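You operate a simulated robot arm through the tools that you are given. There is no shell and no other tool. Be economical: measure what you need, move in short steps, check, and stop when the job is done.

The job below is to be done with a simulated two-armed robot. You get a single attempt, and the scene is never put back.

Task
Fold the yellow cloth, close carton D302 and slide it inward.
Fine: on the folding table; fold once, in half; both flaps down; the carton stops a hand's width or two short of the middle; leave the other carton open where it is.

The check looks at the end state, three seconds after you hand in, the way a careful person would. Anything else that was tipped, shoved, dropped, spilled or broken makes it a failure. Flat cloth is picked up by pressing the open fingertips on it (5 to 10 N) and closing them slowly along it; thin cloth reads only 2 to 8 mm in the jaws.

Robot
Two 7-joint arms with two-finger parallel grippers on one trunk, on a base that drives. Base frame: it is fixed to the floor where the robot stands at the start and does not move with it; the origin is under the middle of the robot, x ahead of it, y to its left, z up. Readings come in mm, rad, newtons and seconds.
The left shoulder is at the start at [60, 143, 926], the right one opposite. With the tool pointing down near the work surface each hand reaches from about 320 to 740 mm from the robot's upright axis, wherever it stands, measured 20 degrees to its own side. Places, roughly: folding table [1000, 0, 700]; narrow flap of the carton [900, -400, 900]; orange catch lever of the folding table [1100, 600, 700]; wide flap of the carton [1200, -400, 900]. Payload 1.57 kg a hand.
The TCP of each hand is the grasp point between the finger pads, 30 mm short of the fingertips. In the tool frame z runs along the fingers and y along their closing line. The gripper opens to 110 mm. The fingers are 24 mm wide and 12 mm thick; the gripper's body (48 by 112 mm) begins 78 mm behind the TCP.
Orientation is that of the tool frame in the base frame, as a unit quaternion [x, y, z, w]. With the fingers straight down and closing along the base's y, the tool's x points along the base's -x, its y along +y and its z along -z.

Tools
- The arms move only by the tool apply_moves. It takes "left_increments", "right_increments" or both (then of equal length, played together; a hand with none holds still); each is a list of rows, each an object of numbers (a shift or turn left out is 0, a gripper value left out holds the last): "gripper": the gripper command, from -1 (fully open) to 1 (shut), values between in proportion; "x", "y", "z": the shift along the tool's x, y, z in mm; "wx", "wy", "wz": the turn, a rotation vector about the tool's x, y, z in rad. In form: [{"gripper": .., "x": .., "y": .., "z": .., "wx": .., "wy": .., "wz": ..}, ...]. A call has 1 to 20 rows; each row is the pose to reach, as a shift and turn from the pose commanded when the call began, along the tool's axes at that moment. Each row takes 0.2 s and may step no farther than 50 mm and 0.15 rad from the row before; otherwise, or with a gripper value out of range, the whole call is refused. Where a pose cannot be reached the arm comes as near as it can. A force on the tool above 40 N (or 10 N above the force at the start of the call, whichever is more), or a blocked arm, ends the call early, and 0.2 s more pass. The fingers move at their own pace (about 45 mm/s each) and stop on an object; they squeeze with about 41 N. The grip force told is the motor's: it shows also when the fingers shut on nothing. Time passes only in rows, and 0.2 s behind the last, so rows that repeat a pose let the fingers close. The reply holds the time, the measured pose of the TCP, the force on the tool along the base axes, the opening and the grip force, in the units named above and with some noise, with the torque about the TCP (base axes, N m) and any sound that the robot's microphone picked up.
- Cameras (640 x 400 px; columns grow to the right, rows downward): "scene" is now at [47, -17, 1537.5]; the picture's right is [-0.22, -0.98, 0.00], its down [-0.71, 0.16, -0.69] and it looks along [0.67, -0.15, -0.72] (base axes); focal length 255 px, centre (320, 200). "left" rides on the left gripper at [70, -16, -141] in its tool frame; the picture's right is [0.23, 0.97, 0.00], its down [-0.86, 0.20, -0.48] and it looks along [-0.47, 0.11, 0.88] (tool axes); focal length 222 px, centre (320, 200). "right" rides on the right gripper at [70, 16, -141] in its tool frame; the picture's right is [-0.23, 0.97, 0.00], its down [-0.86, -0.20, -0.48] and it looks along [-0.47, -0.11, 0.88] (tool axes); focal length 222 px, centre (320, 200). There is no depth. A picture from a camera that has moved, and an enlarged one, comes with that camera's place and axes in the base frame and with its lens.
- capture(camera): a new picture of that camera. The clock stands still meanwhile.
- raise_lower(by): slides the trunk up (or, below 0, down) by that many mm; the arms and the scene camera ride with it, the base frame stays. It gives what a move gives, with no picture.
- roll_base(legs): drives the robot by 1 to 6 legs, each [ahead, left, turn to the left] in mm, mm and rad, along the robot's own axes; the way and the turn of a leg run together, so that a leg with both is an arc; at most 1500 mm and 3.142 rad a leg. The arms and the cameras ride along, it lands a little off, and it stops where it bumps. It gives what a move gives.
- head_to(pan, tilt): turns the head with the scene camera to pan (to the left, within 1.501 rad either way) and tilt (down, from -0.506 to 1.204), counted from straight ahead of the robot. It gives what a move gives.
- close_up(camera, box): a new picture of the part [left, top, right, bottom] of that camera's present view, enlarged. The clock stands still meanwhile.
- sign_off(): hands the job in; it is judged then, once.

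Work in short steps. Places have to be worked out from the pictures, the camera data and where the tool is seen: move nearer, look again, correct. Check each grasp and each placing, and mend what went wrong. You have 120 turns and 92 pictures in all, those below and enlarged ones among them. Open the grippers and draw the arms clear of the work before you hand the job in, unless the task says otherwise; then end with one line.

The tools are called after "Emit:" as name(argument=value, ...) on one line, values as JSON. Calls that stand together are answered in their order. apply_moves: Moves the arms, as the interface text tells. Its arguments: {"type":"object","properties":{"left_increments":{"type":"array","items":{"type":"object","properties":{"gripper":{"type":"number"},"x":{"type":"number"},"y":{"type":"number"},"z":{"type":"number"},"wx":{"type":"number"},"wy":{"type":"number"},"wz":{"type":"number"}}}},"right_increments":{"type":"array","items":{"type":"object","properties":{"gripper":{"type":"number"},"x":{"type":"number"},"y":{"type":"number"},"z":{"type":"number"},"wx":{"type":"number"},"wy":{"type":"number"},"wz":{"type":"number"}}}}},"required":[]} The other tools are called the same way: raise_lower (by) slides the trunk up or down; roll_base (legs) drives the base; head_to (pan, tilt) turns the head that bears the scene camera; capture (camera) takes a picture; close_up (camera, box) takes an enlarged picture of a part of a camera's view; sign_off () hands the job in.

At the start:

```text
t: 0.0
left_position: [541.2, 227.7, 1071.0]
left_orientation: [0.0, 1.0, -0.001, 0.001]
left_contact_force: [-0.7, 0.2, 0.0]
left_torque: [0.0, 0.0, -0.01]
left_finger_gap: 110.0
left_grasp_force: 0.0
right_position: [493.3, -232.3, 994.2]
right_orientation: [0.0, 1.0, 0.001, 0.0]
right_contact_force: [0.2, -0.6, -0.4]
right_torque: [0.0, -0.01, 0.0]
right_finger_gap: 110.1
right_grasp_force: 0.0
trunk travel left (down, up): [-525.0, 65.0]
robot x, y, heading: [-4.5, -1.1, -0.001]
head pan, tilt: [-0.222, 0.812]
```

scene: 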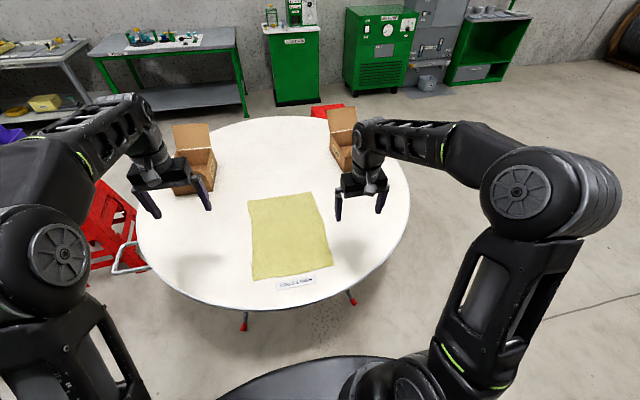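
right: 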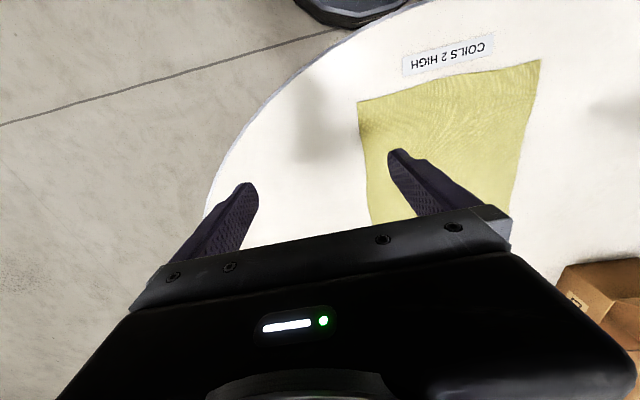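
left: 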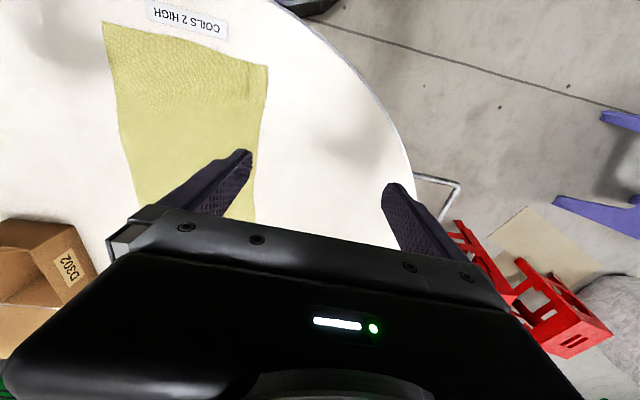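

The pictures put carton D302 on the right of the table (about [1100,-395]), the other carton on the left, and the cloth at about [633,-29]. I'll take enlarged views of the cloth, the cartons and the table's catch.

Emit:
close_up(camera="scene", box=[120, 90, 440, 290])

Emit:
head_to(pan=0.45, tilt=0.7)

Emit:
capture(camera="scene")

```text
2.00 times, centred on (280, 190) of scene
camera zoom: at [47.0, -17.0, 1537.5], right [-0.22, -0.98, 0.0], down [-0.71, 0.16, -0.69], along [0.67, -0.15, -0.72], focal length 510 px, centre (400, 220)
```

zoom: 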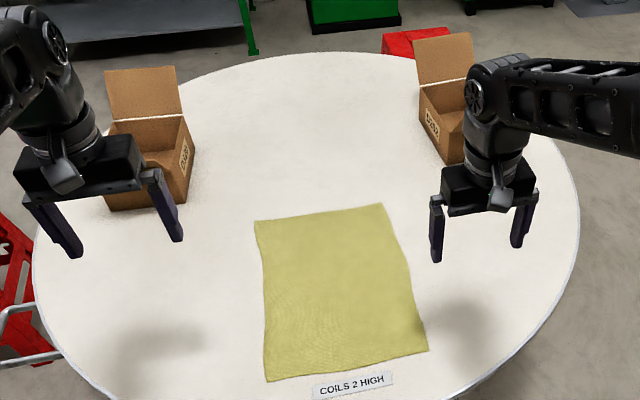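

```text
t: 1.1
left_position: [541.7, 226.4, 1070.7]
left_orientation: [-0.001, 1.0, -0.001, 0.001]
left_contact_force: [-1.0, 0.3, -0.2]
left_torque: [-0.01, -0.01, -0.04]
left_finger_gap: 109.9
left_grasp_force: 0.1
right_position: [495.0, -231.7, 994.0]
right_orientation: [0.0, 1.0, 0.0, 0.0]
right_contact_force: [0.0, 0.2, -0.3]
right_torque: [0.01, 0.01, 0.02]
right_finger_gap: 109.9
right_grasp_force: 0.1
trunk travel left (down, up): [-525.0, 65.0]
robot x, y, heading: [-3.0, 3.2, 0.001]
head pan, tilt: [0.45, 0.7]
```

```text
87 pictures are left
camera scene: at [45.4, 37.6, 1546.6], right [0.43, -0.9, 0.0], down [-0.58, -0.28, -0.76], along [0.69, 0.33, -0.64], focal length 255 px, centre (320, 200)
```

scene: 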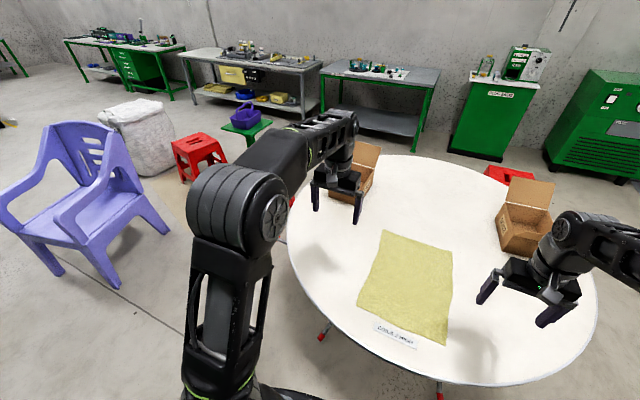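

The catch isn't visible from here. I'll tilt down to see how far the base can drive forward before the table rim.

Emit:
head_to(pan=0.0, tilt=1.2)

Emit:
capture(camera="scene")

```text
t: 2.0
left_position: [541.1, 228.1, 1070.4]
left_orientation: [0.0, 1.0, -0.001, 0.001]
left_contact_force: [0.7, -0.2, 0.2]
left_torque: [0.0, 0.0, 0.0]
left_finger_gap: 109.8
left_grasp_force: 0.1
right_position: [494.3, -232.2, 993.0]
right_orientation: [0.0, 1.0, 0.0, -0.001]
right_contact_force: [-0.3, -1.0, -0.2]
right_torque: [0.0, 0.05, -0.02]
right_finger_gap: 109.9
right_grasp_force: 0.1
trunk travel left (down, up): [-525.0, 65.0]
robot x, y, heading: [2.5, -5.3, -0.002]
head pan, tilt: [0.0, 1.201]
```

```text
86 pictures are left
camera scene: at [24.9, 0.7, 1510.7], right [0.0, -1.0, 0.0], down [-0.93, 0.0, -0.36], along [0.36, 0.0, -0.93], focal length 255 px, centre (320, 200)
```

scene: 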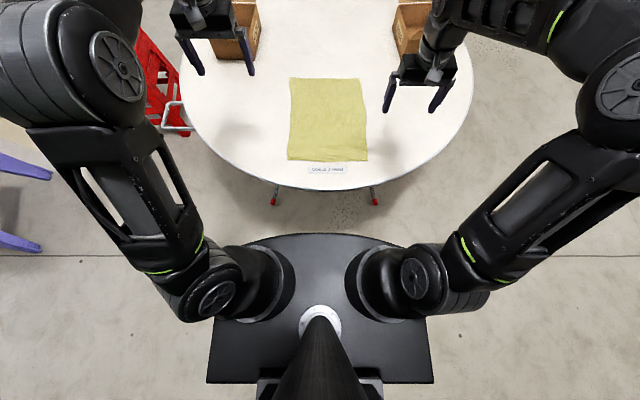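

The torso plate's front is at x≈190 and the table rim at x≈360, and the table feet are farther in. I'll drive ahead 125 mm so the far cloth edge (x≈855) comes in reach without touching the table.

Emit:
roll_base(legs=[[125, 0, 0]])

Emit:
capture(camera="scene")

```text
t: 3.3
left_position: [671.7, 226.0, 1070.0]
left_orientation: [0.001, 1.0, -0.001, 0.001]
left_contact_force: [0.5, 0.0, 0.1]
left_torque: [0.0, 0.05, -0.01]
left_finger_gap: 110.0
left_grasp_force: 0.2
right_position: [624.6, -232.7, 993.0]
right_orientation: [0.0, 1.0, 0.0, -0.001]
right_contact_force: [0.6, 1.4, -0.4]
right_torque: [0.01, 0.02, -0.02]
right_finger_gap: 110.0
right_grasp_force: 0.1
trunk travel left (down, up): [-525.0, 65.0]
robot x, y, heading: [126.7, -0.1, -0.001]
head pan, tilt: [0.0, 1.201]
```

```text
85 pictures are left
camera scene: at [155.5, 0.6, 1510.6], right [0.0, -1.0, 0.0], down [-0.93, 0.0, -0.36], along [0.36, 0.0, -0.93], focal length 255 px, centre (320, 200)
```

scene: 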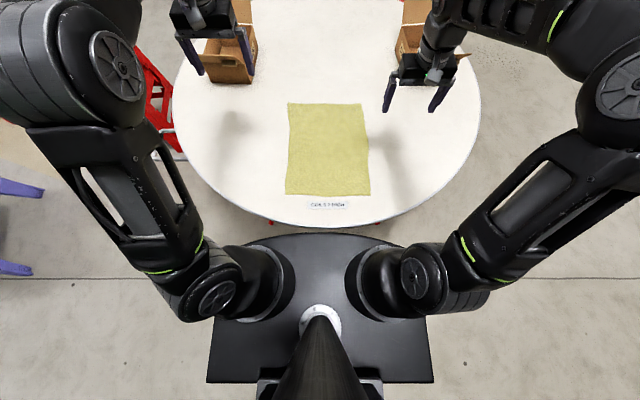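

The base stopped clear of the rim. The cloth spans x 472..846 and y -160..118, so I'll fold the near edge over to the far edge. Both hands go above the near corners with the jaws about 30 mm open.

Emit:
apply_moves(left_increments=[{"gripper": 0.45, "x": 26, "y": -19, "z": 31}, {"x": 52, "y": -38, "z": 62}, {"x": 78, "y": -57, "z": 93}, {"x": 104, "y": -76, "z": 124}, {"x": 130, "y": -95, "z": 155}, {"x": 157, "y": -115, "z": 187}, {"x": 184, "y": -134, "z": 220}, {"x": 184, "y": -134, "z": 220}, {"x": 184, "y": -134, "z": 220}], right_increments=[{"gripper": 0.45, "x": 20, "y": 15, "z": 20}, {"x": 39, "y": 29, "z": 41}, {"x": 59, "y": 44, "z": 61}, {"x": 78, "y": 58, "z": 82}, {"x": 98, "y": 73, "z": 102}, {"x": 118, "y": 87, "z": 122}, {"x": 138, "y": 102, "z": 143}, {"x": 138, "y": 102, "z": 143}, {"x": 138, "y": 102, "z": 143}])

Emit:
capture(camera="scene")

Emit:
capture(camera="right")

Emit:
capture(camera="left")

```text
t: 5.3
left_position: [485.9, 91.1, 852.1]
left_orientation: [0.001, 1.0, -0.001, 0.0]
left_contact_force: [-0.4, -0.4, 0.4]
left_torque: [0.0, 0.02, 0.02]
left_finger_gap: 30.3
left_grasp_force: 0.1
right_position: [483.3, -129.7, 852.6]
right_orientation: [0.0, 1.0, 0.0, -0.001]
right_contact_force: [-0.3, 0.0, 0.4]
right_torque: [0.0, -0.02, 0.02]
right_finger_gap: 30.6
right_grasp_force: 0.0
trunk travel left (down, up): [-525.0, 65.0]
robot x, y, heading: [128.3, 2.1, -0.002]
head pan, tilt: [0.0, 1.201]
```

```text
84 pictures are left
camera scene: at [153.6, 0.6, 1510.7], right [0.0, -1.0, 0.0], down [-0.93, 0.0, -0.36], along [0.36, 0.0, -0.93], focal length 255 px, centre (320, 200)
```

scene: 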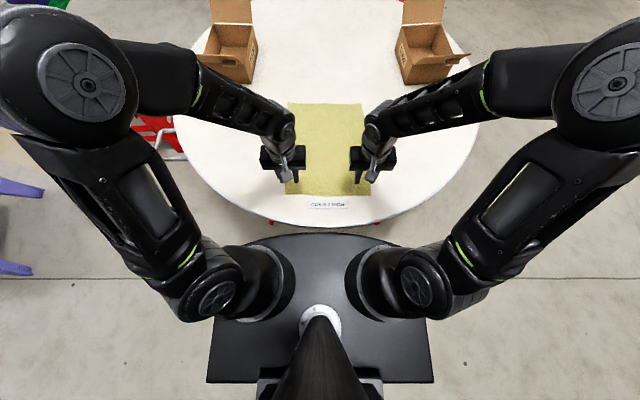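

```text
83 pictures are left
camera right: at [414.2, -113.6, 993.9], right [0.23, 0.97, 0.0], down [0.86, -0.2, 0.48], along [0.47, -0.11, -0.88], focal length 222 px, centre (320, 200)
```

right: 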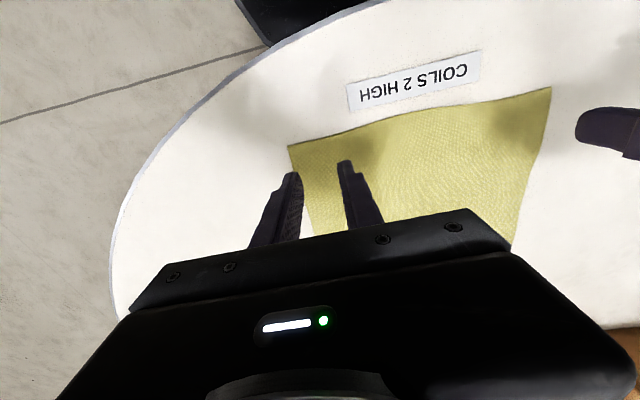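

```text
82 pictures are left
camera left: at [416.5, 73.6, 992.3], right [-0.23, 0.97, 0.0], down [0.85, 0.2, 0.48], along [0.47, 0.11, -0.88], focal length 222 px, centre (320, 200)
```

left: 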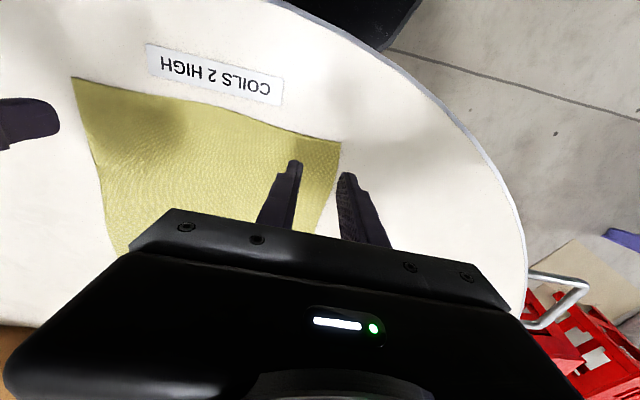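

The near corners are at about [472,-165] and [473,111]. I'll nudge the left jaw inward, then lower both hands to just above the cloth.

Emit:
apply_moves(left_increments=[{"x": -4, "y": -8, "z": 35}, {"x": -4, "y": -8, "z": 65}, {"x": -4, "y": -8, "z": 76}], right_increments=[{"x": -6, "y": 3, "z": 35}, {"x": -6, "y": 3, "z": 65}, {"x": -6, "y": 3, "z": 76}])

Emit:
capture(camera="right")

Emit:
capture(camera="left")

```text
t: 6.1
left_position: [490.1, 84.2, 773.7]
left_orientation: [0.002, 1.0, 0.0, 0.0]
left_contact_force: [-0.6, -0.5, 0.4]
left_torque: [0.01, 0.0, 0.01]
left_finger_gap: 30.2
left_grasp_force: 0.1
right_position: [489.6, -126.1, 775.1]
right_orientation: [0.0, 1.0, 0.0, -0.001]
right_contact_force: [-0.5, -0.6, -0.6]
right_torque: [-0.01, 0.01, 0.01]
right_finger_gap: 30.1
right_grasp_force: 0.0
trunk travel left (down, up): [-525.0, 65.0]
robot x, y, heading: [127.9, -2.7, -0.0]
head pan, tilt: [0.0, 1.201]
```

```text
81 pictures are left
camera right: at [420.6, -110.3, 916.7], right [0.23, 0.97, 0.0], down [0.86, -0.2, 0.48], along [0.47, -0.11, -0.88], focal length 222 px, centre (320, 200)
```

right: 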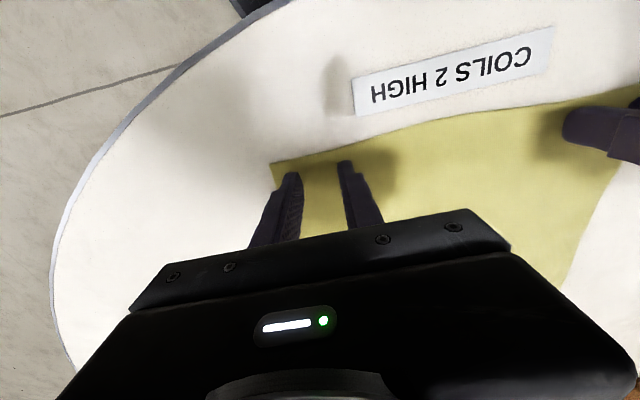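

```text
80 pictures are left
camera left: at [419.9, 66.5, 915.9], right [-0.23, 0.97, 0.0], down [0.85, 0.2, 0.48], along [0.47, 0.11, -0.88], focal length 222 px, centre (320, 200)
```

left: 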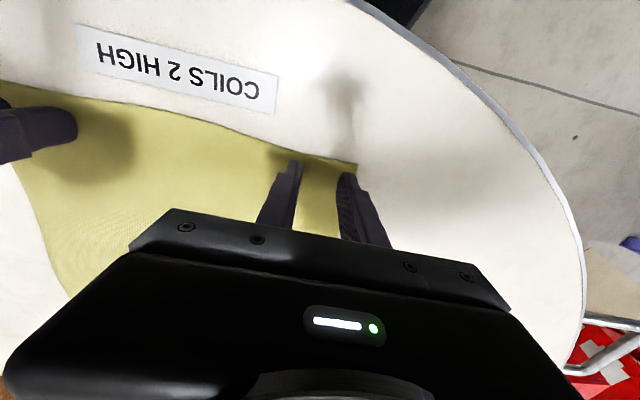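

Both jaws sit inside the cloth corners. I'll press down a few mm and read the force.

Emit:
apply_moves(left_increments=[{"z": 1.5}, {"z": 3}], right_increments=[{"z": 1.5}, {"z": 3}, {"z": 4}])

```text
refused: give rows for one hand, or as many for the one as for the other
```

The two row lists must be the same length, so I'll repeat it with equal rows.

Emit:
apply_moves(left_increments=[{"z": 1}, {"z": 2}, {"z": 3}], right_increments=[{"z": 1.5}, {"z": 3}, {"z": 4}])

```text
t: 6.9
left_position: [489.4, 83.6, 772.7]
left_orientation: [0.001, 1.0, 0.0, 0.001]
left_contact_force: [-0.2, -0.4, 1.4]
left_torque: [0.0, 0.0, 0.03]
left_finger_gap: 30.3
left_grasp_force: 0.0
right_position: [490.5, -126.9, 771.2]
right_orientation: [0.0, 1.0, 0.0, 0.002]
right_contact_force: [-2.2, -1.2, 16.2]
right_torque: [-0.01, 0.23, 0.01]
right_finger_gap: 30.0
right_grasp_force: 0.0
trunk travel left (down, up): [-525.0, 65.0]
robot x, y, heading: [132.8, 0.1, -0.004]
head pan, tilt: [0.0, 1.201]
```

The right hand presses at 16 N, which is too much, and the left at only 1.4 N. I'll adjust both towards about 8 N.

Emit:
apply_moves(left_increments=[{"z": 1}, {"z": 1}], right_increments=[{"z": -0.8}, {"z": -0.8}])

```text
t: 7.5
left_position: [490.4, 84.9, 770.5]
left_orientation: [0.001, 1.0, 0.0, 0.002]
left_contact_force: [-1.8, -1.3, 9.9]
left_torque: [0.05, 0.05, 0.02]
left_finger_gap: 29.9
left_grasp_force: 0.1
right_position: [491.2, -127.4, 770.7]
right_orientation: [0.0, 1.0, 0.0, 0.0]
right_contact_force: [1.3, -0.4, 6.2]
right_torque: [-0.07, 0.03, -0.01]
right_finger_gap: 30.2
right_grasp_force: 0.1
trunk travel left (down, up): [-525.0, 65.0]
robot x, y, heading: [130.1, 1.5, 0.002]
head pan, tilt: [0.0, 1.201]
```

The forces are 9.9 N and 6.2 N, both in range. Now I'll close both grippers slowly.

Emit:
apply_moves(left_increments=[{"gripper": 0.52}, {"gripper": 0.59}, {"gripper": 0.66}, {"gripper": 0.73}, {"gripper": 0.8}, {"gripper": 0.87}, {"gripper": 0.94}, {"gripper": 1}, {"gripper": 1}, {"gripper": 1}], right_increments=[{"gripper": 0.52}, {"gripper": 0.59}, {"gripper": 0.66}, {"gripper": 0.73}, {"gripper": 0.8}, {"gripper": 0.87}, {"gripper": 0.94}, {"gripper": 1}, {"gripper": 1}, {"gripper": 1}])

Emit:
capture(camera="right")

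Emit:
capture(camera="left")

```text
t: 9.7
left_position: [489.9, 84.4, 772.2]
left_orientation: [0.001, 1.0, 0.0, 0.002]
left_contact_force: [-0.6, -11.4, 13.1]
left_torque: [-0.26, 0.05, 0.1]
left_finger_gap: 1.9
left_grasp_force: 23.3
right_position: [490.0, -125.7, 772.2]
right_orientation: [0.001, 1.0, 0.001, 0.001]
right_contact_force: [0.7, 11.0, 3.4]
right_torque: [0.37, 0.03, -0.08]
right_finger_gap: 1.8
right_grasp_force: 23.5
trunk travel left (down, up): [-525.0, 65.0]
robot x, y, heading: [131.2, 0.9, -0.002]
head pan, tilt: [0.0, 1.201]
```

```text
79 pictures are left
camera right: at [420.6, -110.0, 913.1], right [0.23, 0.97, 0.0], down [0.85, -0.2, 0.48], along [0.47, -0.11, -0.88], focal length 222 px, centre (320, 200)
```

right: 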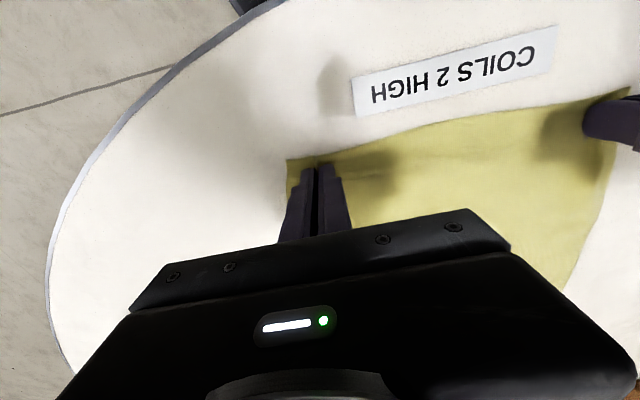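

```text
78 pictures are left
camera left: at [419.1, 67.0, 912.5], right [-0.23, 0.97, 0.0], down [0.85, 0.2, 0.48], along [0.47, 0.11, -0.88], focal length 222 px, centre (320, 200)
```

left: 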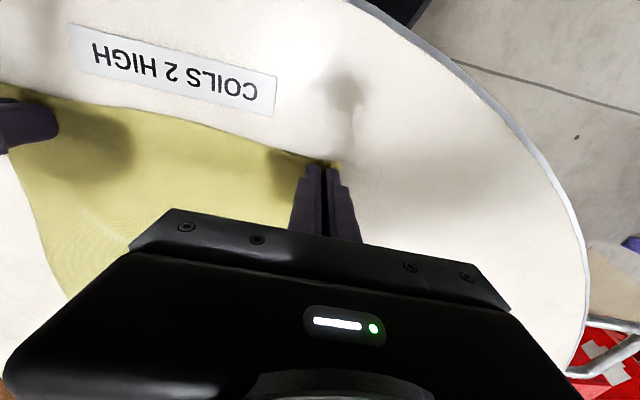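

Both jaws read about 1.9 mm and the cloth is taut between the hands, so they appear to hold it. I'll ease inward slightly and lift 35 mm to check.

Emit:
apply_moves(left_increments=[{"y": -3, "z": -5}, {"y": -4, "z": -15, "x": -3}, {"y": -4, "z": -35, "x": -8}], right_increments=[{"y": 3, "z": -5}, {"y": 4, "z": -15, "x": -3}, {"y": 4, "z": -35, "x": -8}])

Emit:
capture(camera="right")

Emit:
capture(camera="left")

```text
t: 10.5
left_position: [498.0, 81.6, 805.5]
left_orientation: [0.0, 1.0, 0.001, 0.0]
left_contact_force: [0.0, -3.6, 0.5]
left_torque: [-0.11, -0.02, 0.03]
left_finger_gap: 2.2
left_grasp_force: 23.4
right_position: [497.8, -123.7, 806.0]
right_orientation: [0.001, 1.0, 0.0, 0.0]
right_contact_force: [-0.1, 3.5, 0.1]
right_torque: [0.08, 0.02, 0.0]
right_finger_gap: 1.8
right_grasp_force: 23.4
trunk travel left (down, up): [-525.0, 65.0]
robot x, y, heading: [128.2, -0.1, -0.001]
head pan, tilt: [0.0, 1.201]
```

```text
77 pictures are left
camera right: at [428.2, -107.2, 947.9], right [0.23, 0.97, 0.0], down [0.86, -0.2, 0.48], along [0.47, -0.11, -0.88], focal length 222 px, centre (320, 200)
```

right: 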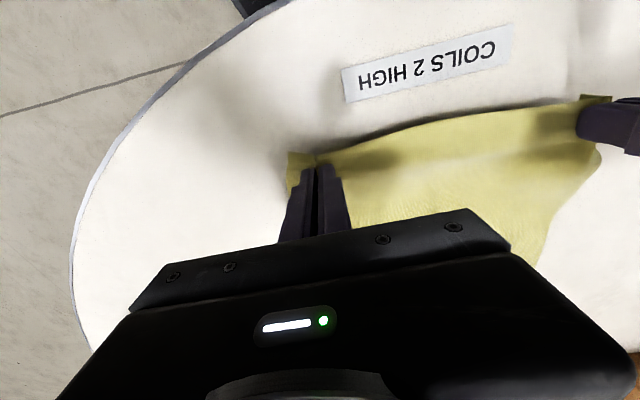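

```text
76 pictures are left
camera left: at [427.7, 64.8, 947.0], right [-0.23, 0.97, 0.0], down [0.85, 0.2, 0.48], along [0.47, 0.11, -0.88], focal length 222 px, centre (320, 200)
```

left: 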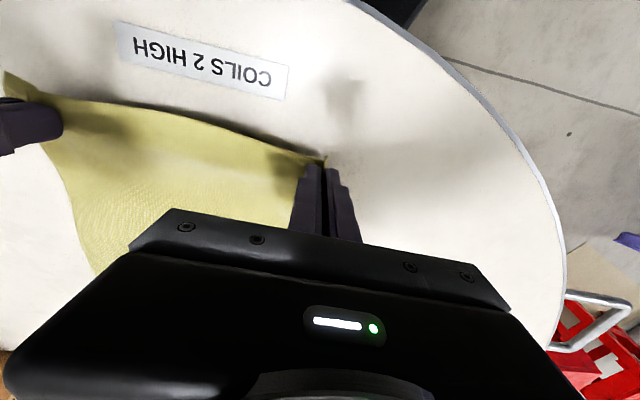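

The cloth lifts at both corners. Now I'll carry the edge in an arc around the fold line at x≈659 towards the far edge, stopping partway down to check.

Emit:
apply_moves(left_increments=[{"x": -6, "z": -20}, {"x": -18, "z": -46}, {"x": -35, "z": -70}, {"x": -55, "z": -90}, {"x": -78, "z": -107}, {"x": -105, "z": -119}, {"x": -132, "z": -126}, {"x": -161, "z": -127}, {"x": -190, "z": -124}, {"x": -217, "z": -117}, {"x": -244, "z": -104}, {"x": -267, "z": -88}, {"x": -287, "z": -68}, {"x": -304, "z": -42}], right_increments=[{"x": -6, "z": -20}, {"x": -18, "z": -46}, {"x": -35, "z": -70}, {"x": -55, "z": -90}, {"x": -78, "z": -107}, {"x": -105, "z": -119}, {"x": -132, "z": -126}, {"x": -161, "z": -127}, {"x": -190, "z": -124}, {"x": -217, "z": -117}, {"x": -244, "z": -104}, {"x": -267, "z": -88}, {"x": -287, "z": -68}, {"x": -304, "z": -42}])

Emit:
capture(camera="scene")

Emit:
capture(camera="right")

```text
t: 13.5
left_position: [803.2, 79.9, 845.0]
left_orientation: [0.0, 1.0, 0.0, 0.0]
left_contact_force: [0.1, -0.5, 0.1]
left_torque: [-0.04, 0.05, 0.0]
left_finger_gap: 2.0
left_grasp_force: 24.0
right_position: [804.9, -123.3, 847.6]
right_orientation: [0.0, 1.0, -0.001, -0.001]
right_contact_force: [-0.1, 1.5, 0.0]
right_torque: [0.03, 0.04, -0.02]
right_finger_gap: 1.5
right_grasp_force: 23.4
trunk travel left (down, up): [-525.0, 65.0]
robot x, y, heading: [127.7, 0.5, -0.002]
head pan, tilt: [0.0, 1.201]
```

```text
75 pictures are left
camera scene: at [155.2, 0.7, 1510.7], right [0.0, -1.0, 0.0], down [-0.93, 0.0, -0.36], along [0.36, 0.0, -0.93], focal length 255 px, centre (320, 200)
```

scene: 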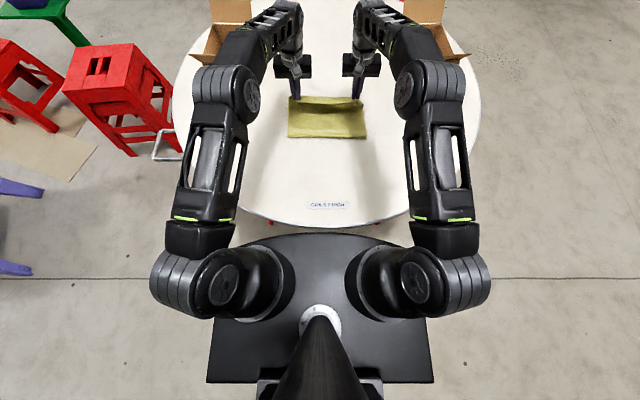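

```text
74 pictures are left
camera right: at [735.7, -106.0, 989.0], right [0.23, 0.97, 0.0], down [0.86, -0.2, 0.48], along [0.47, -0.11, -0.88], focal length 222 px, centre (320, 200)
```

right: 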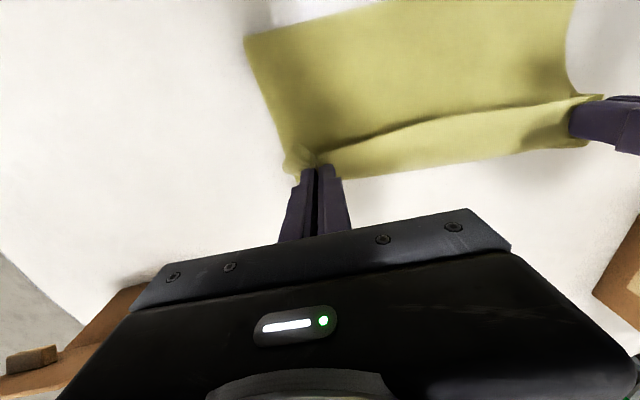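

The fold is forming well. I'll lower the edge onto the far edge at x≈828, spreading the hands slightly to flatten it.

Emit:
apply_moves(left_increments=[{"x": -12, "z": 20, "y": 1}, {"x": -20, "z": 40, "y": 3}, {"x": -25, "z": 55, "y": 4}, {"x": -26, "z": 66, "y": 4}], right_increments=[{"x": -12, "z": 20, "y": -1}, {"x": -20, "z": 40, "y": -3}, {"x": -24, "z": 57, "y": -4}, {"x": -25, "z": 68, "y": -4}])

Emit:
capture(camera="right")

Emit:
capture(camera="left")

Emit:
close_up(camera="scene", box=[220, 40, 420, 165])

```text
t: 14.5
left_position: [824.2, 84.4, 781.7]
left_orientation: [0.001, 1.0, -0.002, 0.0]
left_contact_force: [0.2, -11.8, -0.3]
left_torque: [-0.35, -0.05, 0.08]
left_finger_gap: 2.6
left_grasp_force: 24.1
left hand out of reach, approached as far as the arm can: row 3, 4
right_position: [829.1, -126.5, 781.2]
right_orientation: [0.0, 1.0, 0.002, 0.0]
right_contact_force: [-0.3, 10.9, 0.4]
right_torque: [0.35, 0.07, -0.08]
right_finger_gap: 1.6
right_grasp_force: 23.1
trunk travel left (down, up): [-525.0, 65.0]
robot x, y, heading: [127.2, -4.5, 0.0]
head pan, tilt: [0.0, 1.201]
```

```text
73 pictures are left
camera right: at [758.9, -110.4, 922.7], right [0.23, 0.97, 0.0], down [0.86, -0.2, 0.48], along [0.47, -0.11, -0.88], focal length 222 px, centre (320, 200)
```

right: 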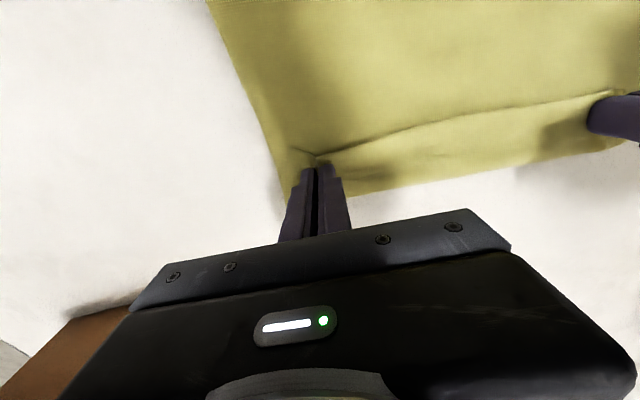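

```text
72 pictures are left
camera left: at [754.5, 67.4, 924.4], right [-0.23, 0.97, 0.0], down [0.86, 0.2, 0.48], along [0.47, 0.1, -0.88], focal length 222 px, centre (320, 200)
```

left: 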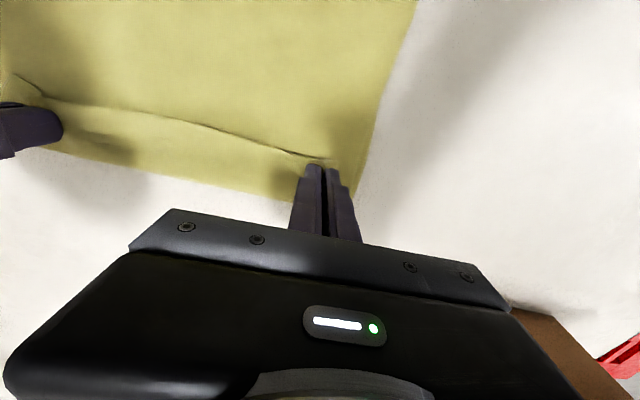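

```text
3.20 times, centred on (320, 102) of scene
camera zoom: at [154.0, 0.6, 1510.7], right [0.0, -1.0, 0.0], down [-0.93, 0.0, -0.36], along [0.36, 0.0, -0.93], focal length 816 px, centre (320, 512)
```

zoom: 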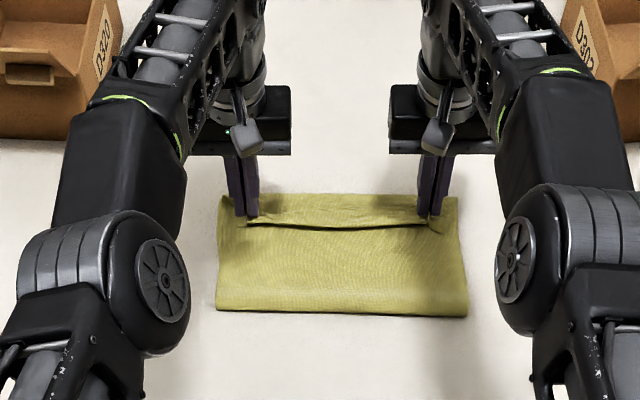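

The left arm is at its reach limit. The edge margin is doubled back on top because the gripper did not turn with the cloth. I'll ease back 20 mm so the fold line lies near x≈660, release gently and see how it settles.

Emit:
apply_moves(left_increments=[{"x": 7, "y": -3, "z": 2}, {"x": 14, "y": -4, "z": 4}, {"x": 16, "y": -4, "z": 4}, {"x": 16, "y": -4, "z": 4, "gripper": 0.9}, {"x": 16, "y": -4, "z": 4, "gripper": 0.8}, {"x": 16, "y": -4, "z": 4, "gripper": 0.7}, {"x": 16, "y": -4, "z": 4, "gripper": 0.6}, {"x": 16, "y": -4, "z": -10}, {"x": 16, "y": -4, "z": -40}, {"x": 16, "y": -4, "z": -80}], right_increments=[{"x": 7, "y": 3, "z": 2}, {"x": 14, "y": 4, "z": 4}, {"x": 20, "y": 4, "z": 4}, {"x": 20, "y": 4, "z": 4, "gripper": 0.9}, {"x": 20, "y": 4, "z": 4, "gripper": 0.8}, {"x": 20, "y": 4, "z": 4, "gripper": 0.7}, {"x": 20, "y": 4, "z": 4, "gripper": 0.6}, {"x": 20, "y": 4, "z": -10}, {"x": 20, "y": 4, "z": -40}, {"x": 20, "y": 4, "z": -80}])

Emit:
capture(camera="right")

Emit:
close_up(camera="scene", box=[220, 40, 420, 165])

```text
t: 16.7
left_position: [808.0, 82.4, 864.9]
left_orientation: [0.0, 1.0, -0.001, 0.001]
left_contact_force: [0.2, -1.0, -0.1]
left_torque: [0.01, -0.01, -0.01]
left_finger_gap: 21.8
left_grasp_force: 0.0
right_position: [807.4, -124.2, 859.2]
right_orientation: [0.0, 1.0, 0.001, 0.0]
right_contact_force: [0.8, -0.5, 0.2]
right_torque: [0.03, -0.01, 0.03]
right_finger_gap: 22.1
right_grasp_force: 0.0
trunk travel left (down, up): [-525.0, 65.0]
robot x, y, heading: [129.7, 1.1, -0.001]
head pan, tilt: [0.0, 1.201]
```

```text
70 pictures are left
camera right: at [738.6, -106.9, 1002.1], right [0.23, 0.97, 0.0], down [0.86, -0.2, 0.48], along [0.47, -0.11, -0.88], focal length 222 px, centre (320, 200)
```

right: 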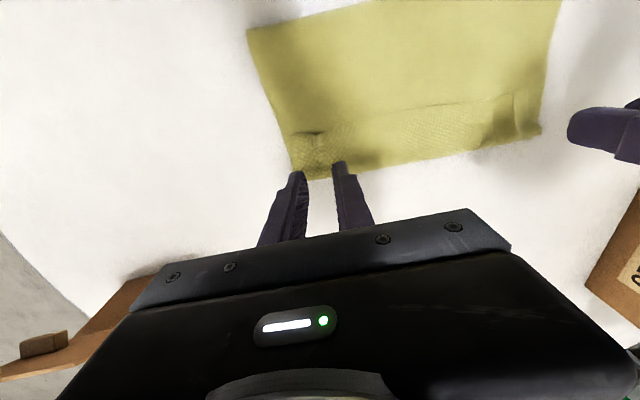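

```text
3.20 times, centred on (320, 102) of scene
camera zoom: at [152.8, 0.6, 1510.6], right [0.0, -1.0, 0.0], down [-0.93, 0.0, -0.36], along [0.36, 0.0, -0.93], focal length 816 px, centre (320, 512)
```

zoom: 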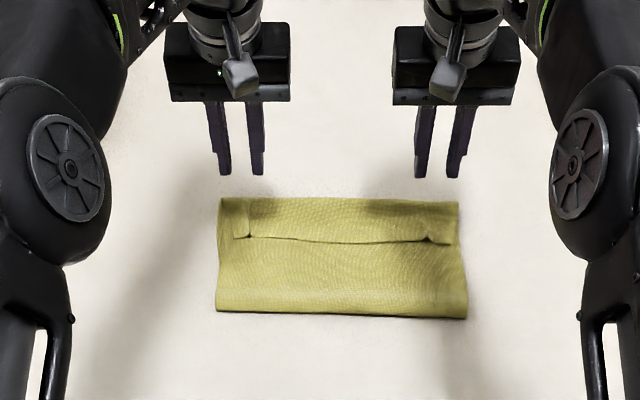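

The cloth did not spring flat, and a strip along the far edge looks doubled. I'll look closer before correcting it.

Emit:
close_up(camera="scene", box=[280, 95, 376, 155])

Emit:
close_up(camera="right", box=[240, 20, 560, 220])

```text
6.67 times, centred on (328, 125) of scene
camera zoom: at [152.8, 0.6, 1510.6], right [0.0, -1.0, 0.0], down [-0.93, 0.0, -0.36], along [0.36, 0.0, -0.93], focal length 1700 px, centre (267, 700)
```

zoom: 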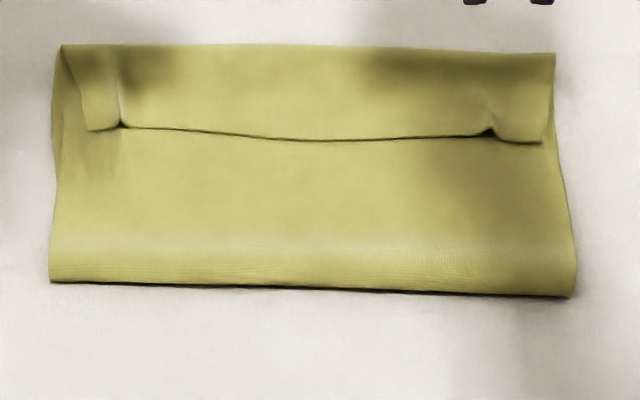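

```text
2.00 times, centred on (400, 120) of right
camera zoom: at [738.6, -106.9, 1002.1], right [0.23, 0.97, 0.0], down [0.86, -0.2, 0.48], along [0.47, -0.11, -0.88], focal length 444 px, centre (160, 360)
```

zoom: 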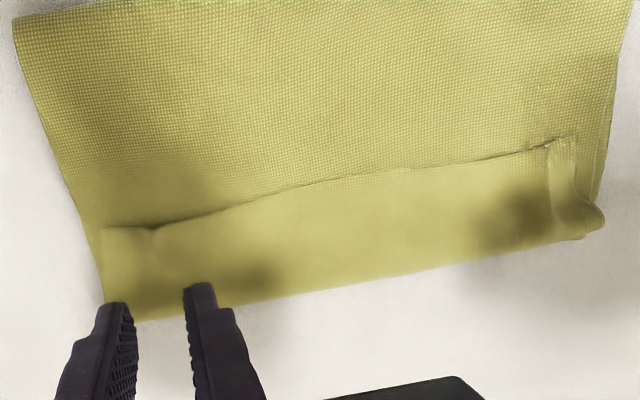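

The pictures confirm a strip about 50 mm wide flipped back on top, so this fold isn't clean. I'll re-pinch that edge at the same spots, unfold the cloth flat, and refold from far to near with tilted grippers so the edge lays over properly.

Emit:
apply_moves(left_increments=[{"x": 2, "z": 40, "gripper": 0.6}, {"x": 2, "z": 75}, {"x": 2, "z": 86}], right_increments=[{"x": 2, "z": 40, "gripper": 0.6}, {"x": 2, "z": 70}, {"x": 2, "z": 81}])

Emit:
capture(camera="right")

Emit:
capture(camera="left")

```text
t: 17.5
left_position: [808.3, 83.1, 778.4]
left_orientation: [0.0, 1.0, -0.001, 0.002]
left_contact_force: [-1.0, -0.3, -0.3]
left_torque: [0.0, -0.01, -0.01]
left_finger_gap: 22.0
left_grasp_force: 0.1
right_position: [806.2, -122.6, 779.3]
right_orientation: [0.001, 1.0, 0.0, 0.001]
right_contact_force: [0.8, 0.0, 0.4]
right_torque: [0.0, 0.0, -0.02]
right_finger_gap: 22.1
right_grasp_force: 0.1
trunk travel left (down, up): [-525.0, 65.0]
robot x, y, heading: [128.4, 2.7, -0.004]
head pan, tilt: [0.0, 1.201]
```

```text
66 pictures are left
camera right: at [736.4, -106.5, 920.7], right [0.23, 0.97, 0.0], down [0.85, -0.2, 0.48], along [0.47, -0.11, -0.88], focal length 222 px, centre (320, 200)
```

right: 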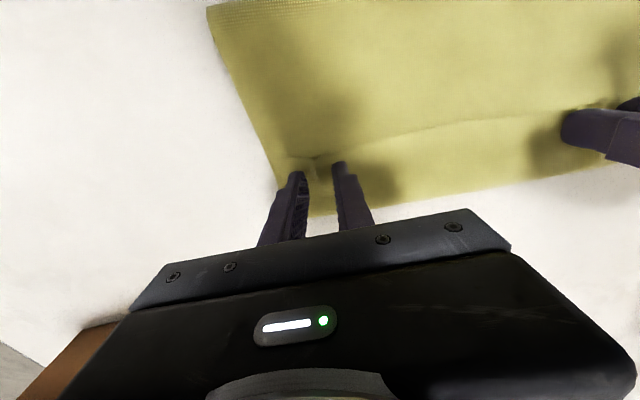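

```text
65 pictures are left
camera left: at [737.5, 66.2, 919.4], right [-0.23, 0.97, 0.0], down [0.85, 0.2, 0.48], along [0.47, 0.11, -0.88], focal length 222 px, centre (320, 200)
```

left: 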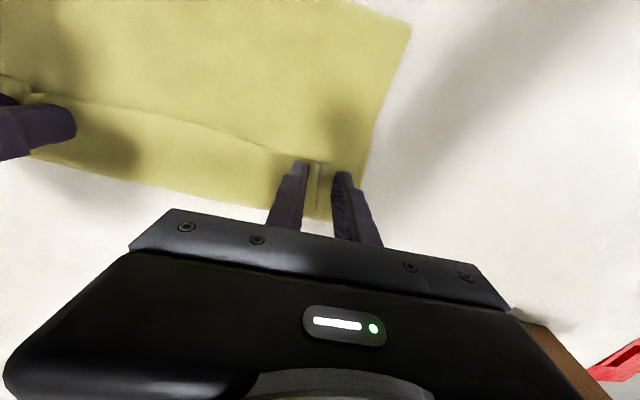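

The jaws straddle the old ridges well. I'll lower gently to light contact.

Emit:
apply_moves(left_increments=[{"z": 1.5}, {"z": 3}], right_increments=[{"z": 1.5}, {"z": 3.5}])

```text
t: 18.1
left_position: [807.8, 82.6, 774.6]
left_orientation: [0.001, 1.0, -0.001, 0.0]
left_contact_force: [-0.3, 0.7, 0.1]
left_torque: [0.01, 0.02, -0.01]
left_finger_gap: 22.0
left_grasp_force: 0.2
right_position: [806.1, -124.6, 775.3]
right_orientation: [0.001, 1.0, -0.001, 0.0]
right_contact_force: [0.9, 0.6, 0.3]
right_torque: [-0.01, 0.01, 0.02]
right_finger_gap: 22.1
right_grasp_force: 0.0
trunk travel left (down, up): [-525.0, 65.0]
robot x, y, heading: [128.3, -5.0, 0.002]
head pan, tilt: [0.0, 1.201]
```

Still no contact, so I'll lower 1.5 mm more on each side.

Emit:
apply_moves(left_increments=[{"z": 1}, {"z": 1.5}], right_increments=[{"z": 1}, {"z": 1.5}])

```text
t: 18.7
left_position: [806.5, 81.0, 773.6]
left_orientation: [0.001, 1.0, -0.001, 0.0]
left_contact_force: [0.5, 0.1, 1.2]
left_torque: [-0.02, 0.0, 0.01]
left_finger_gap: 21.8
left_grasp_force: 0.0
right_position: [805.3, -124.2, 774.3]
right_orientation: [0.0, 1.0, 0.0, 0.001]
right_contact_force: [-0.5, 0.2, 0.2]
right_torque: [-0.03, -0.01, -0.02]
right_finger_gap: 22.0
right_grasp_force: 0.1
trunk travel left (down, up): [-525.0, 65.0]
robot x, y, heading: [125.9, -2.6, -0.002]
head pan, tilt: [0.0, 1.201]
```

I'll go down a little more: 0.8 mm left, 1.5 mm right.

Emit:
apply_moves(left_increments=[{"z": 0.4}, {"z": 0.8}], right_increments=[{"z": 0.8}, {"z": 1.5}])

```text
t: 19.3
left_position: [805.7, 82.8, 772.4]
left_orientation: [0.001, 1.0, -0.001, 0.0]
left_contact_force: [0.2, 0.7, 3.2]
left_torque: [0.06, 0.0, 0.03]
left_finger_gap: 22.2
left_grasp_force: 0.0
right_position: [804.2, -124.6, 773.2]
right_orientation: [0.0, 1.0, 0.0, 0.0]
right_contact_force: [1.7, 0.3, 3.1]
right_torque: [-0.01, 0.02, 0.0]
right_finger_gap: 22.0
right_grasp_force: 0.1
trunk travel left (down, up): [-525.0, 65.0]
robot x, y, heading: [129.9, 4.0, 0.003]
head pan, tilt: [0.0, 1.201]
```

Contact is light at about 3 N each. I'll close slowly and lift a little to see what is held.

Emit:
apply_moves(left_increments=[{"z": 0.3, "gripper": 0.66}, {"z": 0.3, "gripper": 0.73}, {"z": 0.3, "gripper": 0.8}, {"z": 0.3, "gripper": 0.87}, {"z": 0.3, "gripper": 0.94}, {"z": 0.3, "gripper": 1}, {"z": 0.3}, {"z": 0.3}, {"z": -10}, {"z": -30}, {"z": -50}], right_increments=[{"z": 0.3, "gripper": 0.66}, {"z": 0.3, "gripper": 0.73}, {"z": 0.3, "gripper": 0.8}, {"z": 0.3, "gripper": 0.87}, {"z": 0.3, "gripper": 0.94}, {"z": 0.3, "gripper": 1}, {"z": 0.3}, {"z": 0.3}, {"z": -10}, {"z": -30}, {"z": -50}])

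Emit:
capture(camera="right")

Emit:
close_up(camera="scene", box=[248, 65, 408, 165])

```text
t: 21.7
left_position: [805.9, 82.7, 823.1]
left_orientation: [0.001, 1.0, -0.001, 0.001]
left_contact_force: [0.6, -4.3, -0.6]
left_torque: [-0.09, -0.01, 0.03]
left_finger_gap: 2.1
left_grasp_force: 23.6
right_position: [804.9, -124.0, 822.2]
right_orientation: [0.0, 1.0, 0.0, 0.0]
right_contact_force: [-0.2, 5.2, 0.0]
right_torque: [0.13, -0.01, -0.03]
right_finger_gap: 2.1
right_grasp_force: 23.7
trunk travel left (down, up): [-525.0, 65.0]
robot x, y, heading: [127.2, 0.9, -0.003]
head pan, tilt: [0.0, 1.201]
```

```text
64 pictures are left
camera right: at [736.0, -106.9, 964.0], right [0.23, 0.97, 0.0], down [0.86, -0.2, 0.48], along [0.47, -0.11, -0.88], focal length 222 px, centre (320, 200)
```

right: 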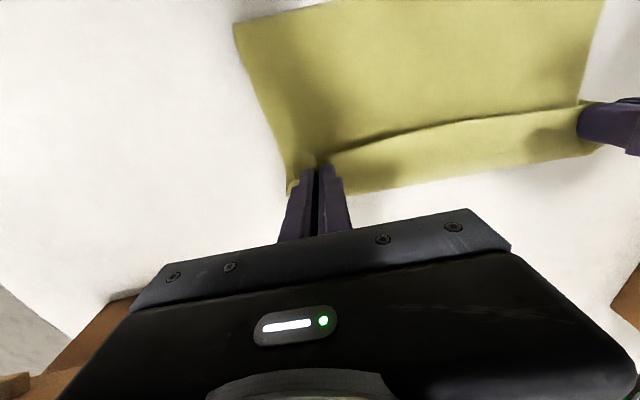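

```text
4.00 times, centred on (328, 115) of scene
camera zoom: at [153.2, 0.6, 1510.6], right [0.0, -1.0, 0.0], down [-0.93, 0.0, -0.36], along [0.36, 0.0, -0.93], focal length 1020 px, centre (288, 540)
```

zoom: 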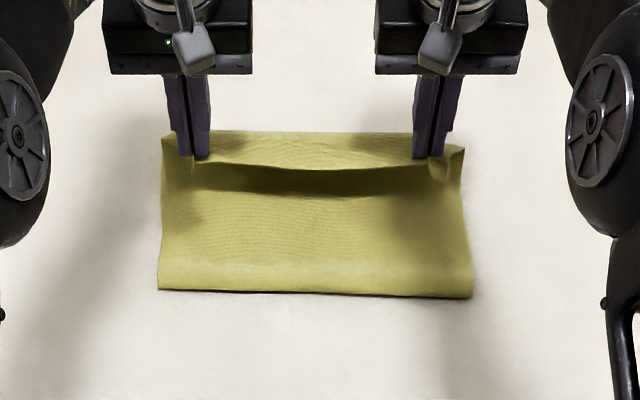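

Only the flipped margin is held, as wanted. I'll unfold the cloth back to its original near-edge position.

Emit:
apply_moves(left_increments=[{"x": 10, "z": -30}, {"x": 25, "z": -55}, {"x": 45, "z": -80}, {"x": 70, "z": -98}, {"x": 100, "z": -108}, {"x": 135, "z": -112}, {"x": 170, "z": -108}, {"x": 200, "z": -98}, {"x": 230, "z": -82}, {"x": 255, "z": -62}, {"x": 275, "z": -40}, {"x": 292, "z": -16}, {"x": 303, "z": 8}, {"x": 309, "z": 25}, {"x": 313, "z": 38}, {"x": 315, "z": 46}], right_increments=[{"x": 10, "z": -30}, {"x": 25, "z": -55}, {"x": 45, "z": -80}, {"x": 70, "z": -98}, {"x": 100, "z": -108}, {"x": 135, "z": -112}, {"x": 170, "z": -108}, {"x": 200, "z": -98}, {"x": 230, "z": -82}, {"x": 255, "z": -62}, {"x": 275, "z": -40}, {"x": 292, "z": -16}, {"x": 303, "z": 8}, {"x": 309, "z": 25}, {"x": 313, "z": 38}, {"x": 315, "z": 46}])

Emit:
capture(camera="scene")

```text
t: 25.1
left_position: [491.0, 80.5, 776.9]
left_orientation: [0.001, 1.0, -0.001, 0.001]
left_contact_force: [0.2, -4.7, -0.3]
left_torque: [-0.16, -0.03, 0.03]
left_finger_gap: 2.2
left_grasp_force: 24.2
right_position: [491.3, -125.5, 777.6]
right_orientation: [0.001, 1.0, 0.0, 0.0]
right_contact_force: [-0.8, 3.7, -0.4]
right_torque: [0.15, 0.02, 0.0]
right_finger_gap: 2.4
right_grasp_force: 24.5
trunk travel left (down, up): [-525.0, 65.0]
robot x, y, heading: [126.9, -2.9, 0.002]
head pan, tilt: [0.0, 1.201]
```

```text
62 pictures are left
camera scene: at [153.7, 0.7, 1510.7], right [0.0, -1.0, 0.0], down [-0.93, 0.0, -0.36], along [0.36, 0.0, -0.93], focal length 255 px, centre (320, 200)
```

scene: 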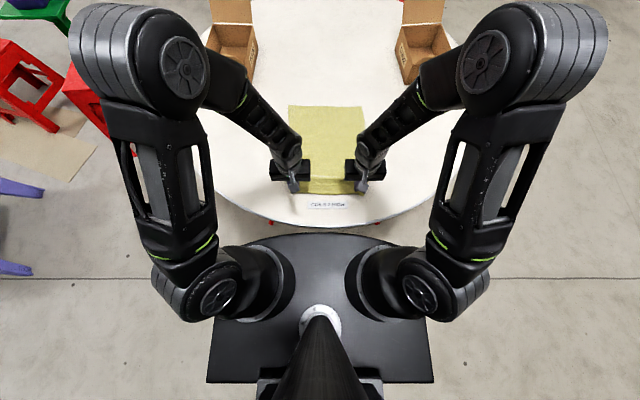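

The cloth is flat again. I'll lower, release and lift clear.

Emit:
apply_moves(left_increments=[{"z": 3}, {"z": 3, "gripper": 0.9}, {"z": 3, "gripper": 0.75}, {"z": 3, "gripper": 0.6}, {"z": 3, "gripper": 0.45}, {"z": -10}, {"z": -50}, {"z": -90}], right_increments=[{"z": 3}, {"z": 3, "gripper": 0.9}, {"z": 3, "gripper": 0.75}, {"z": 3, "gripper": 0.6}, {"z": 3, "gripper": 0.45}, {"z": -10}, {"z": -50}, {"z": -90}])

Emit:
roll_base(legs=[[30, 0, 0]])

Emit:
capture(camera="scene")

```text
t: 26.9
left_position: [489.3, 82.3, 865.4]
left_orientation: [0.001, 1.0, 0.0, 0.002]
left_contact_force: [-0.4, 0.1, 0.4]
left_torque: [-0.02, -0.02, 0.01]
left_finger_gap: 30.4
left_grasp_force: 0.1
right_position: [491.7, -124.1, 867.6]
right_orientation: [0.0, 1.0, 0.0, 0.0]
right_contact_force: [-0.2, 0.4, 1.0]
right_torque: [0.01, 0.01, 0.01]
right_finger_gap: 30.2
right_grasp_force: 0.0
trunk travel left (down, up): [-525.0, 65.0]
robot x, y, heading: [129.1, 3.1, 0.0]
head pan, tilt: [0.0, 1.201]
```

```text
t: 27.7
left_position: [520.8, 81.2, 865.7]
left_orientation: [0.001, 1.0, -0.001, 0.0]
left_contact_force: [1.1, -0.3, 0.5]
left_torque: [0.02, 0.04, 0.01]
left_finger_gap: 30.3
left_grasp_force: 0.0
right_position: [523.4, -124.6, 866.0]
right_orientation: [0.0, 1.0, 0.0, 0.0]
right_contact_force: [0.8, 0.5, -0.6]
right_torque: [0.02, 0.02, -0.02]
right_finger_gap: 30.2
right_grasp_force: 0.0
trunk travel left (down, up): [-525.0, 65.0]
robot x, y, heading: [161.1, -1.2, -0.001]
head pan, tilt: [0.0, 1.201]
```

```text
61 pictures are left
camera scene: at [185.5, 0.6, 1510.6], right [0.0, -1.0, 0.0], down [-0.93, 0.0, -0.36], along [0.36, 0.0, -0.93], focal length 255 px, centre (320, 200)
```

scene: 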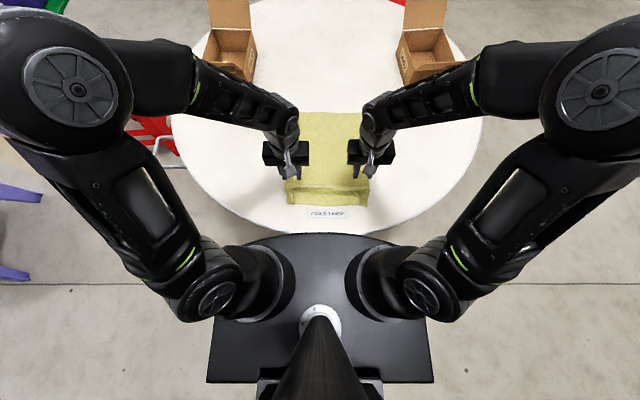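

Both corner pinch marks remain, but the cloth lies flat over x 469..832. I'll carry the hands, 90 mm above the cloth, to the far corners.

Emit:
apply_moves(left_increments=[{"x": -45, "y": 1}, {"x": -90, "y": 2}, {"x": -135, "y": 3}, {"x": -180, "y": 4}, {"x": -225, "y": 5}, {"x": -270, "y": 6}, {"x": -299, "y": 7}, {"x": -299, "y": 7}], right_increments=[{"x": -45, "y": 0}, {"x": -90, "y": 1}, {"x": -135, "y": 1}, {"x": -180, "y": 1}, {"x": -225, "y": 2}, {"x": -270, "y": 2}, {"x": -297, "y": 2}, {"x": -297, "y": 2}])

Emit:
capture(camera="right")

Emit:
capture(camera="left")

Emit:
close_up(camera="scene", box=[224, 85, 416, 205])

```text
t: 29.5
left_position: [819.1, 90.5, 863.0]
left_orientation: [0.001, 1.0, 0.0, 0.001]
left_contact_force: [-0.6, 0.4, 0.5]
left_torque: [-0.01, -0.02, -0.01]
left_finger_gap: 30.3
left_grasp_force: 0.0
right_position: [818.4, -123.8, 868.3]
right_orientation: [0.001, 1.0, 0.0, 0.0]
right_contact_force: [0.3, 0.0, 0.2]
right_torque: [0.01, -0.01, 0.01]
right_finger_gap: 30.2
right_grasp_force: 0.0
trunk travel left (down, up): [-525.0, 65.0]
robot x, y, heading: [159.1, 0.1, 0.001]
head pan, tilt: [0.0, 1.201]
```

```text
60 pictures are left
camera right: at [749.2, -106.7, 1011.0], right [0.23, 0.97, 0.0], down [0.86, -0.2, 0.48], along [0.47, -0.11, -0.88], focal length 222 px, centre (320, 200)
```

right: 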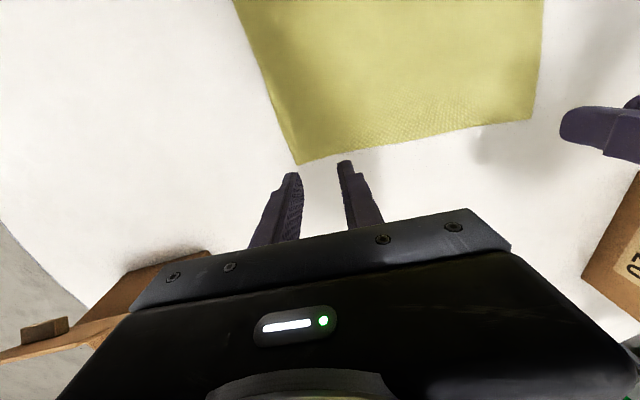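

```text
59 pictures are left
camera left: at [749.7, 73.4, 1005.1], right [-0.23, 0.97, 0.0], down [0.86, 0.2, 0.48], along [0.47, 0.11, -0.88], focal length 222 px, centre (320, 200)
```

left: 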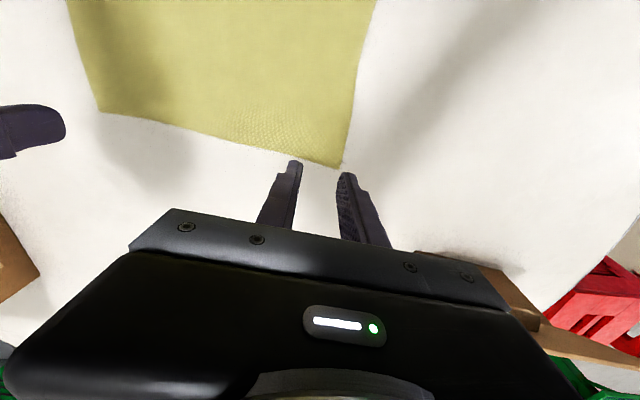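

```text
3.33 times, centred on (320, 145) of scene
camera zoom: at [182.9, 0.6, 1510.7], right [0.0, -1.0, 0.0], down [-0.93, 0.0, -0.36], along [0.36, 0.0, -0.93], focal length 850 px, centre (320, 383)
```

zoom: 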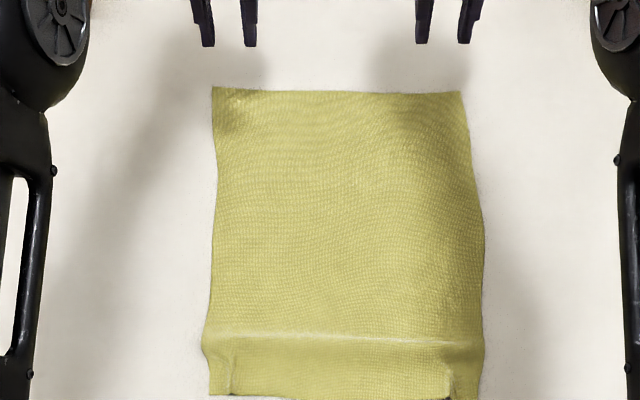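

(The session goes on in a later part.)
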